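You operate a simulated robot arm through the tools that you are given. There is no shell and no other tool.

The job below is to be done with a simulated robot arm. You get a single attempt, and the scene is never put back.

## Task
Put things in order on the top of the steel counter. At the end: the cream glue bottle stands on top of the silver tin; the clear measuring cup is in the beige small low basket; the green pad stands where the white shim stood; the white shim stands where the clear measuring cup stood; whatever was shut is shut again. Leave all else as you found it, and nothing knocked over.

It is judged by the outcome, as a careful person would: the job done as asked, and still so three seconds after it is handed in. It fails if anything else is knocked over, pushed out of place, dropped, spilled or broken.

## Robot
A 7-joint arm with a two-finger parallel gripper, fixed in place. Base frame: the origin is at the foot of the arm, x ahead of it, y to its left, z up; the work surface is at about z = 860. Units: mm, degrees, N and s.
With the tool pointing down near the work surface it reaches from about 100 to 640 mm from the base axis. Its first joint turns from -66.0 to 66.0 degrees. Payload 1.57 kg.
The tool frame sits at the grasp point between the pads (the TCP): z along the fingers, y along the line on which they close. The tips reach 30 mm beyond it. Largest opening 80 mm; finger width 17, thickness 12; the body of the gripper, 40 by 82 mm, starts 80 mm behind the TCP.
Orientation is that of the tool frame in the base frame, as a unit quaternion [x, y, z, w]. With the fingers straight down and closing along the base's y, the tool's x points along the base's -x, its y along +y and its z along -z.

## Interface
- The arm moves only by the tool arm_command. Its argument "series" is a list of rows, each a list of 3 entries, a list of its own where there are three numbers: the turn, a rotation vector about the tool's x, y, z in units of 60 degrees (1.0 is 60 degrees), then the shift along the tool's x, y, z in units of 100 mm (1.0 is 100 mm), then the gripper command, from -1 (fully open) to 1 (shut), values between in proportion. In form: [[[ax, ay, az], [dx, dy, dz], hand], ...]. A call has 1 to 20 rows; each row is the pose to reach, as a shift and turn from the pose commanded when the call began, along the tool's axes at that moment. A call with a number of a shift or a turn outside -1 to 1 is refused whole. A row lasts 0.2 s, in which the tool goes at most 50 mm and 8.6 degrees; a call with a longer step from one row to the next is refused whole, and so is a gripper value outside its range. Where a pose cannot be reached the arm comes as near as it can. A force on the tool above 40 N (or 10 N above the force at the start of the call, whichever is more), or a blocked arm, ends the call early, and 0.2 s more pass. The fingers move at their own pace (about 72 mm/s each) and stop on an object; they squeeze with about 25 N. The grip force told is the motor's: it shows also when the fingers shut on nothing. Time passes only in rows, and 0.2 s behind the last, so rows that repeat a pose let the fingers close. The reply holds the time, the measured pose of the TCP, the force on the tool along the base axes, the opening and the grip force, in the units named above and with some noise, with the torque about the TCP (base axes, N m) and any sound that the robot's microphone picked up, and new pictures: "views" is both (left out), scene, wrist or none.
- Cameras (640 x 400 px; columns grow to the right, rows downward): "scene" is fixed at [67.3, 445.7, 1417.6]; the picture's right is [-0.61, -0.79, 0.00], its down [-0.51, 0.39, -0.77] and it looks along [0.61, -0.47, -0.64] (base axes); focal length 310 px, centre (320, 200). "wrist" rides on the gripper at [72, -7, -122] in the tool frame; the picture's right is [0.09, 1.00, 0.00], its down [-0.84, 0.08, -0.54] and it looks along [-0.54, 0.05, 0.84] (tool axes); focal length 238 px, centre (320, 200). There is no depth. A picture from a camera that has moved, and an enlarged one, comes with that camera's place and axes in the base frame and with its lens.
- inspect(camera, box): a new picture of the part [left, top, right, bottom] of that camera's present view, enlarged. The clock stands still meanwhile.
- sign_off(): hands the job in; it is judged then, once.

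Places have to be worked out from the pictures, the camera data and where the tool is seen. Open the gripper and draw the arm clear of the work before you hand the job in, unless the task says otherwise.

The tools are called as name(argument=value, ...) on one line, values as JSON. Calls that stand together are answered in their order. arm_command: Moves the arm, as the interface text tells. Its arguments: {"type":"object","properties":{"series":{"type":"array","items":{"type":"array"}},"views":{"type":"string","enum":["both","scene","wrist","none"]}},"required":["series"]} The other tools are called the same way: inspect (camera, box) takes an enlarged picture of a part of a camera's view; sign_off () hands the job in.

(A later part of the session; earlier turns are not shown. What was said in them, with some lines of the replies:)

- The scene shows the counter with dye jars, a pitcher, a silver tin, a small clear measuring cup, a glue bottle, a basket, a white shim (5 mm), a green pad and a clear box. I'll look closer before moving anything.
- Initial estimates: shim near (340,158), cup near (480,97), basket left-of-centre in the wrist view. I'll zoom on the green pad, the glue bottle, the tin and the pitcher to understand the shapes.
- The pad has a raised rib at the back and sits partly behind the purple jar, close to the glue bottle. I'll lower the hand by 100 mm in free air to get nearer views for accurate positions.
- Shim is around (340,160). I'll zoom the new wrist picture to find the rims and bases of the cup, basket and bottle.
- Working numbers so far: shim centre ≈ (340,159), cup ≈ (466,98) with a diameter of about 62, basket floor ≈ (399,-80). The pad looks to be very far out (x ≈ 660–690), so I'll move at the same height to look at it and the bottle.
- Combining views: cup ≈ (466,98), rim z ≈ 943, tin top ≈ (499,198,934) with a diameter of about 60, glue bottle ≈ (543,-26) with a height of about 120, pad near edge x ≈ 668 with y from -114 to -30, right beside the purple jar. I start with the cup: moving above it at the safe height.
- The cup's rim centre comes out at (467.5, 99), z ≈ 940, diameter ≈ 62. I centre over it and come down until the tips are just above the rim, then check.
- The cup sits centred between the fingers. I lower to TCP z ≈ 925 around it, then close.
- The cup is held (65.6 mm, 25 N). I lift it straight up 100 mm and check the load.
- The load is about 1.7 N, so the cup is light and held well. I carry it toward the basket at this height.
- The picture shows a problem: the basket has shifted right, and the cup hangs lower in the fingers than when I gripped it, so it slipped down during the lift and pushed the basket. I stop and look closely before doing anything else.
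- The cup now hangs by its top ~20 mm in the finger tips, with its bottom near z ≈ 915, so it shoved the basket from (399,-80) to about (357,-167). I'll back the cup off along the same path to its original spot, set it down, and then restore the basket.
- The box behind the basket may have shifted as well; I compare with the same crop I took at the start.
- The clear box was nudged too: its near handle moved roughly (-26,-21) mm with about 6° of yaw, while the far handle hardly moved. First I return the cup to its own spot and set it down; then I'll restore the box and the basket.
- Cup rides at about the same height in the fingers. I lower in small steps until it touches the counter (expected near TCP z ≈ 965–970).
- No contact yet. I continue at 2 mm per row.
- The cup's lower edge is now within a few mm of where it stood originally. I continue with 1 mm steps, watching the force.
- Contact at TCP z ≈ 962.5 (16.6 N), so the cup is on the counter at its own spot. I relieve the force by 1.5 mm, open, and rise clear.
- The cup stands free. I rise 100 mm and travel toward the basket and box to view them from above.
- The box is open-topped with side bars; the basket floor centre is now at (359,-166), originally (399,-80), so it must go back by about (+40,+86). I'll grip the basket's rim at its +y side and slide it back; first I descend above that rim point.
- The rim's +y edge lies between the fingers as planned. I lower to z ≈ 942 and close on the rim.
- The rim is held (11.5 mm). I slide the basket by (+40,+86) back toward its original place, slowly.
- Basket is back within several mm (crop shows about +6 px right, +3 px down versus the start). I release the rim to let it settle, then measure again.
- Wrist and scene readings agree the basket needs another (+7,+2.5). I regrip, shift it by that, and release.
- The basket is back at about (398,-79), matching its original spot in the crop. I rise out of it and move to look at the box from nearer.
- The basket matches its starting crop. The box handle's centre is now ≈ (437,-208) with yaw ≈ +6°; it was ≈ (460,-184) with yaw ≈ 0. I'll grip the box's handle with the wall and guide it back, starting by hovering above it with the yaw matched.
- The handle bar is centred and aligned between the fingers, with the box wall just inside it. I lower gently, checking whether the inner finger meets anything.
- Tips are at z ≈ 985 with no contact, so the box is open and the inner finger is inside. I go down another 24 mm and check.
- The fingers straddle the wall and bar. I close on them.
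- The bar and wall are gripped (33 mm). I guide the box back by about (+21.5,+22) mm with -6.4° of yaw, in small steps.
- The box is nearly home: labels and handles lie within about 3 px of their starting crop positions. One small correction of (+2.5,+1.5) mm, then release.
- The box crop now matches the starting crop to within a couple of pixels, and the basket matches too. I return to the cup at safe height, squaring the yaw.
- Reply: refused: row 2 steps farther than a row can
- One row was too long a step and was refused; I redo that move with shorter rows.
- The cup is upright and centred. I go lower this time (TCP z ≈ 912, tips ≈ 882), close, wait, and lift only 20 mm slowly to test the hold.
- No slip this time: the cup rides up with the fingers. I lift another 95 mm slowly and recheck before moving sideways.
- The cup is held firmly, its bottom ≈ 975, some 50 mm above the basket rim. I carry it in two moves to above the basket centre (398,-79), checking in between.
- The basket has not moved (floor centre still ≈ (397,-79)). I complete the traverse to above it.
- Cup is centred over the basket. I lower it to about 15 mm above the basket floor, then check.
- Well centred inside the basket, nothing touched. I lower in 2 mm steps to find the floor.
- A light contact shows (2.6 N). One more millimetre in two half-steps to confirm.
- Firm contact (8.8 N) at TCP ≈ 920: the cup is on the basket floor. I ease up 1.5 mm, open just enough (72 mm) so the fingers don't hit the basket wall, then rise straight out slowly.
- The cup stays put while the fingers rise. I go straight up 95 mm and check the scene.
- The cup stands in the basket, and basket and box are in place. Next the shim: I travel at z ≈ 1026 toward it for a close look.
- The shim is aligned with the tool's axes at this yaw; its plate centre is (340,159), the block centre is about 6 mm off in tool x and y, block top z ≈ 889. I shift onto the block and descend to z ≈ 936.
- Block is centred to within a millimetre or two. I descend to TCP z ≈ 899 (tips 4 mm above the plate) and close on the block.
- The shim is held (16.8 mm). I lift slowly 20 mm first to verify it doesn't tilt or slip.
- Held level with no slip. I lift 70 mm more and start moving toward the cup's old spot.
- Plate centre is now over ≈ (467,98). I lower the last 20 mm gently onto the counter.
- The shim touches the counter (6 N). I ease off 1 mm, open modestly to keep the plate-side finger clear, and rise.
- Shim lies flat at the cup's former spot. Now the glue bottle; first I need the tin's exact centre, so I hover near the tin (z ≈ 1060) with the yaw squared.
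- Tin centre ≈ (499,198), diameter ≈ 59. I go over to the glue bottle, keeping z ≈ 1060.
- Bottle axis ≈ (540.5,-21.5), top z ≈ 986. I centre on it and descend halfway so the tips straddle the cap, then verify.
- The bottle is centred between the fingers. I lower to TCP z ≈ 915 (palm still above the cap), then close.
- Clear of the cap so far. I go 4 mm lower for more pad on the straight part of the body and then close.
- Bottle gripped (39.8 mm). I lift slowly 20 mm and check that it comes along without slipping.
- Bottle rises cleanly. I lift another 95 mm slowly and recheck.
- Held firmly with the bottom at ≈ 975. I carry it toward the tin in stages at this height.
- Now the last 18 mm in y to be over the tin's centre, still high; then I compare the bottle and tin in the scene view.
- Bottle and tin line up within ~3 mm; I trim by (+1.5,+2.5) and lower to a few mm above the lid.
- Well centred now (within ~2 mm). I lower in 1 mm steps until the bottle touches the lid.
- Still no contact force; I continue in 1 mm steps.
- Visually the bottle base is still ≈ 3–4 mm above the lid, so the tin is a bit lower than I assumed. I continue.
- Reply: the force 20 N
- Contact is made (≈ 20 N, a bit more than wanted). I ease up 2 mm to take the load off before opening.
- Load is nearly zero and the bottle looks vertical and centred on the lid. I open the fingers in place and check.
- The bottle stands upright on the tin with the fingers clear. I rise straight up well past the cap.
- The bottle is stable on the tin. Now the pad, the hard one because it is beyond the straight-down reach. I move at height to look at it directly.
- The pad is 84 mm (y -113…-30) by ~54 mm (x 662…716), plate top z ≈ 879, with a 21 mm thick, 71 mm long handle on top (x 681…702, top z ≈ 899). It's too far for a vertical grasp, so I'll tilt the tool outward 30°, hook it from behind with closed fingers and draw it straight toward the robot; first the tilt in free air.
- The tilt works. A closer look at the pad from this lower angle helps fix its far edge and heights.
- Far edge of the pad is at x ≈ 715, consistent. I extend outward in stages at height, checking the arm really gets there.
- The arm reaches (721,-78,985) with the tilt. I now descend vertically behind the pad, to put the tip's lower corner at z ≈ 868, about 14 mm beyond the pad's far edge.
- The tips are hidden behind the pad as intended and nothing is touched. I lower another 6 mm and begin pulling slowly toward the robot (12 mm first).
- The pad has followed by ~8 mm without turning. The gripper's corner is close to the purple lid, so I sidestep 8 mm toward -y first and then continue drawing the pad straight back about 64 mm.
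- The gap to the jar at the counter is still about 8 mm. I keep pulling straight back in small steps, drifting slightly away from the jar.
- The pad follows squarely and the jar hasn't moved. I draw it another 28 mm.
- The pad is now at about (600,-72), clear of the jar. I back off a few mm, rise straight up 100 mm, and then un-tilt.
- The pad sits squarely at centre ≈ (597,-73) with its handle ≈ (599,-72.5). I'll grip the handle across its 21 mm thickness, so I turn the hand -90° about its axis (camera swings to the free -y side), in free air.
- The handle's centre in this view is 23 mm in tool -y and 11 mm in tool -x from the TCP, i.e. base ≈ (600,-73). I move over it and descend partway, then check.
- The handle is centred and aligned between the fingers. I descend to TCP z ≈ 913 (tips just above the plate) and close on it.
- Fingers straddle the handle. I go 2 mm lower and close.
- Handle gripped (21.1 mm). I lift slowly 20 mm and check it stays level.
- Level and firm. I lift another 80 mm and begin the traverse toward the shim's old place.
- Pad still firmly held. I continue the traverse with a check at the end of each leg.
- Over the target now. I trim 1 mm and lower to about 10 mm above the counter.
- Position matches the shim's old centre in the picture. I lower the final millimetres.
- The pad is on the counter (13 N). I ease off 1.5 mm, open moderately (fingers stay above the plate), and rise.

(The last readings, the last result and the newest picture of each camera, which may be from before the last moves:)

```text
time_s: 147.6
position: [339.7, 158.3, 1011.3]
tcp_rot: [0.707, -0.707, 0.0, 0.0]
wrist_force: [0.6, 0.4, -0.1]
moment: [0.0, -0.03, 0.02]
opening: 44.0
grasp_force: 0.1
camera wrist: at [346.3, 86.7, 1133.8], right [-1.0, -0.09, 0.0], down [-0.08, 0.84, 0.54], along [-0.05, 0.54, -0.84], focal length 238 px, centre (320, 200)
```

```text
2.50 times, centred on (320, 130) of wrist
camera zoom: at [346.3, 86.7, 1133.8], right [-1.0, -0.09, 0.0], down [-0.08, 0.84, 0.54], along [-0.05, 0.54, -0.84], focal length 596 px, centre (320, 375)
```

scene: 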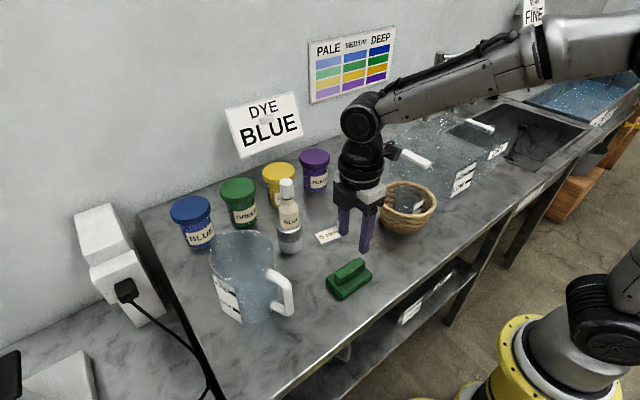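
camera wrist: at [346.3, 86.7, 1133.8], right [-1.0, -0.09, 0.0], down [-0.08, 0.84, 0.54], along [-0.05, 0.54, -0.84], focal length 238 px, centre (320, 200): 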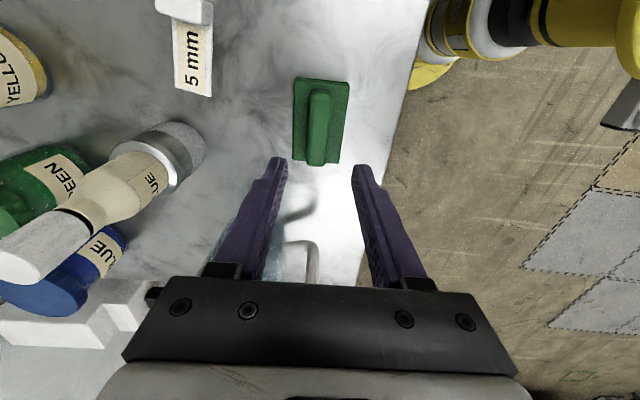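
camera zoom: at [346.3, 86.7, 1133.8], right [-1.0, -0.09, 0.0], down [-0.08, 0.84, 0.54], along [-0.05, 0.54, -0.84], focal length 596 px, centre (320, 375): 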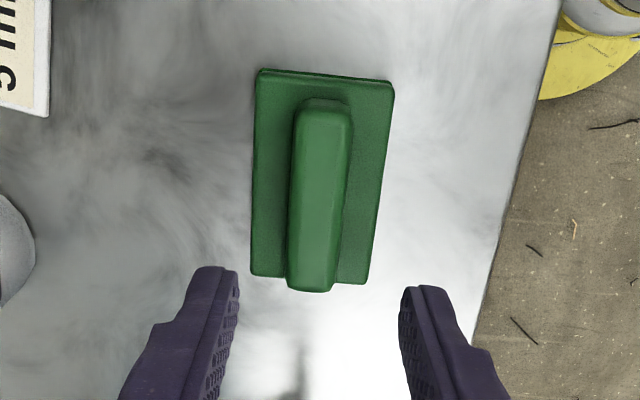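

The pad stands at the shim's old spot. I raise the arm and draw it back to about its start position, gripper open, for a full final check.

arm_command(series=[[[0, 0, 0], [0, 0, -0.3], -0.5], [[0, 0, 0], [0, 0, -0.7], -1], [[0, 0, 0], [0, 0, -1.0], -1], [[0, 0, 0.125], [0.1, -0.1, -1.0], -1], [[0, 0, 0.25], [0.3, -0.2, -1.0], -1], [[0, 0, 0.375], [0.5, -0.3, -1.0], -1], [[0, 0, 0.5], [0.7, -0.35, -1.0], -1], [[0, 0, 0.625], [0.82, -0.4, -1.0], -1], [[0, 0, 0.75], [0.82, -0.4, -1.0], -1], [[0, 0, 0.75], [0.82, -0.4, -1.0], -1]], views="none")

arm_command(series=[[[0, 0, 0.125], [0, 0, -0.3], -1], [[0, 0, 0.25], [0, 0, -0.6], -1], [[0, 0, 0.375], [0, 0, -0.72], -1], [[0, 0, 0.5], [0, 0, -0.72], -1], [[0, 0, 0.625], [0, 0, -0.72], -1], [[0, 0, 0.75], [0, 0, -0.72], -1], [[0, 0, 0.75], [0, 0, -0.72], -1]], views="both")

inspect(camera="scene", box=[260, 130, 460, 300])

inspect(camera="scene", box=[380, 80, 560, 210])

inspect(camera="scene", box=[180, 190, 380, 330])

```text
time_s: 149.8
position: [380.9, 74.7, 1109.2]
tcp_rot: [-0.382, 0.924, 0.0, -0.001]
wrist_force: [0.2, -0.2, -0.2]
moment: [0.0, 0.03, 0.0]
opening: 80.0
grasp_force: 0.0
```

```text
time_s: 151.4
position: [379.5, 75.6, 1181.9]
tcp_rot: [0.001, 1.0, 0.0, -0.001]
wrist_force: [-0.4, -0.1, 0.8]
moment: [0.01, -0.01, -0.05]
opening: 80.0
grasp_force: 0.1
camera wrist: at [308.7, 69.2, 1303.6], right [-0.09, 1.0, 0.0], down [0.84, 0.08, 0.54], along [0.54, 0.05, -0.84], focal length 238 px, centre (320, 200)
```

scene: 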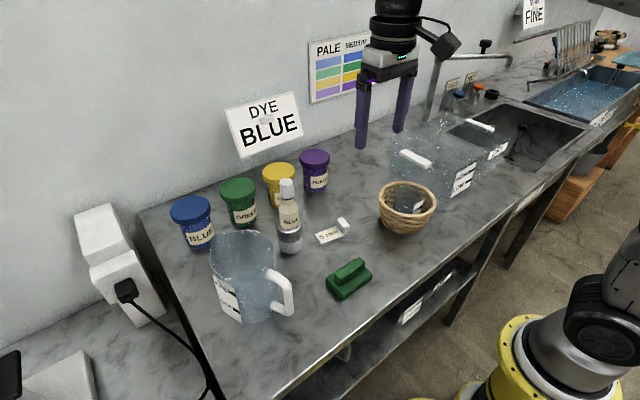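
wrist: 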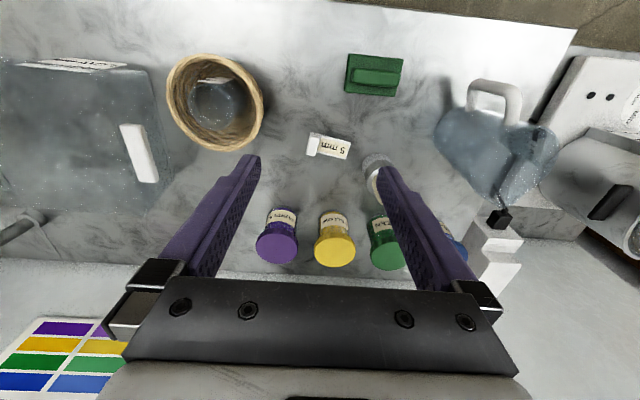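

```text
2.35 times, centred on (360, 215) of scene
camera zoom: at [67.3, 445.7, 1417.6], right [-0.61, -0.79, 0.0], down [-0.51, 0.39, -0.77], along [0.61, -0.47, -0.64], focal length 730 px, centre (226, 165)
```

zoom: 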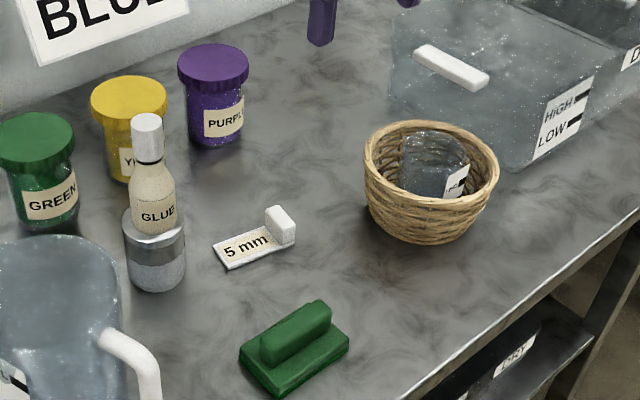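

```text
3.08 times, centred on (470, 145) of scene
camera zoom: at [67.3, 445.7, 1417.6], right [-0.61, -0.79, 0.0], down [-0.51, 0.39, -0.77], along [0.61, -0.47, -0.64], focal length 955 px, centre (-142, 369)
```

zoom: 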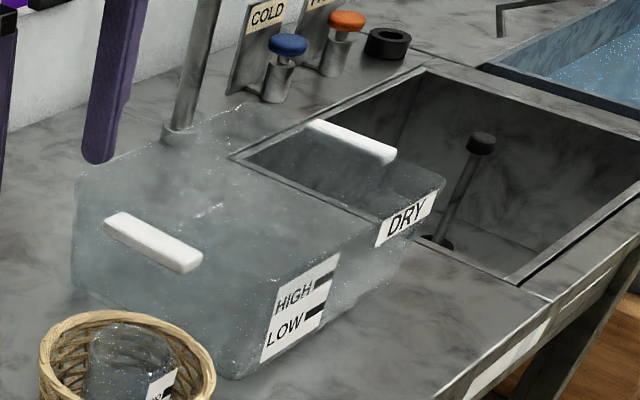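

```text
2.86 times, centred on (280, 260) of scene
camera zoom: at [67.3, 445.7, 1417.6], right [-0.61, -0.79, 0.0], down [-0.51, 0.39, -0.77], along [0.61, -0.47, -0.64], focal length 886 px, centre (434, 29)
```

zoom: 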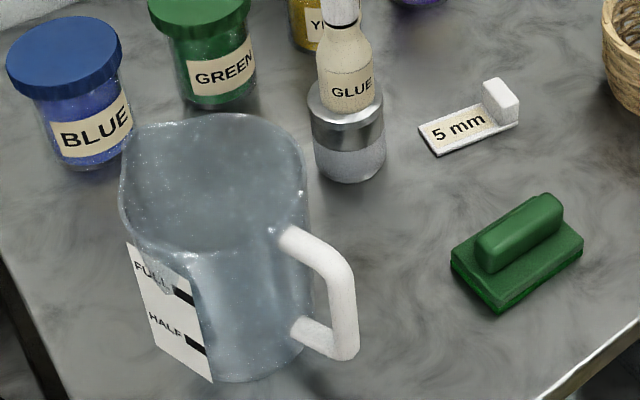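

Everything compares well with the start pictures. The glue bottle is upright on the tin, the cup is in the basket, and the shim is at the cup's old spot with the pad at the shim's. Jars and pitcher are unmoved. The basket and clear box, which I had bumped and put back, match their original positions to within a few mm. The gripper is open and the arm is clear, so I hand in.

sign_off()

```text
The job is handed in.
```

I finished the rearrangement and handed the job in. One mishap happened on the way, and I put it right.

**Now in place:**
- The glue bottle stands upright on the silver tin, near its centre.
- The measuring cup stands upright in the basket.
- The white shim lies flat where the cup stood.
- The green pad sits where the shim stood.

**What went wrong:** on the first lift the cup slipped about 37 mm down in the gripper, and I didn't catch it before moving sideways. It pushed the basket about 95 mm, and the basket nudged the clear box about 30 mm and turned it roughly 6°. Nothing fell or spilled.

I put the cup back where it had stood, slid the basket back by its rim and guided the box back by its handle. I then gripped the cup lower and lifted it slowly, and it held. In the final pictures both match their starting positions closely, but the box could still be a few mm and up to about 1° off.

**The pad:** it was too far out to grip straight down. I tilted the hand, drew the pad about 90 mm toward the robot past the purple jar, then gripped it by its handle. The jar did not move.

The dye jars and pitcher look unmoved in the final pictures. Nothing needed opening, so there was nothing to shut again.
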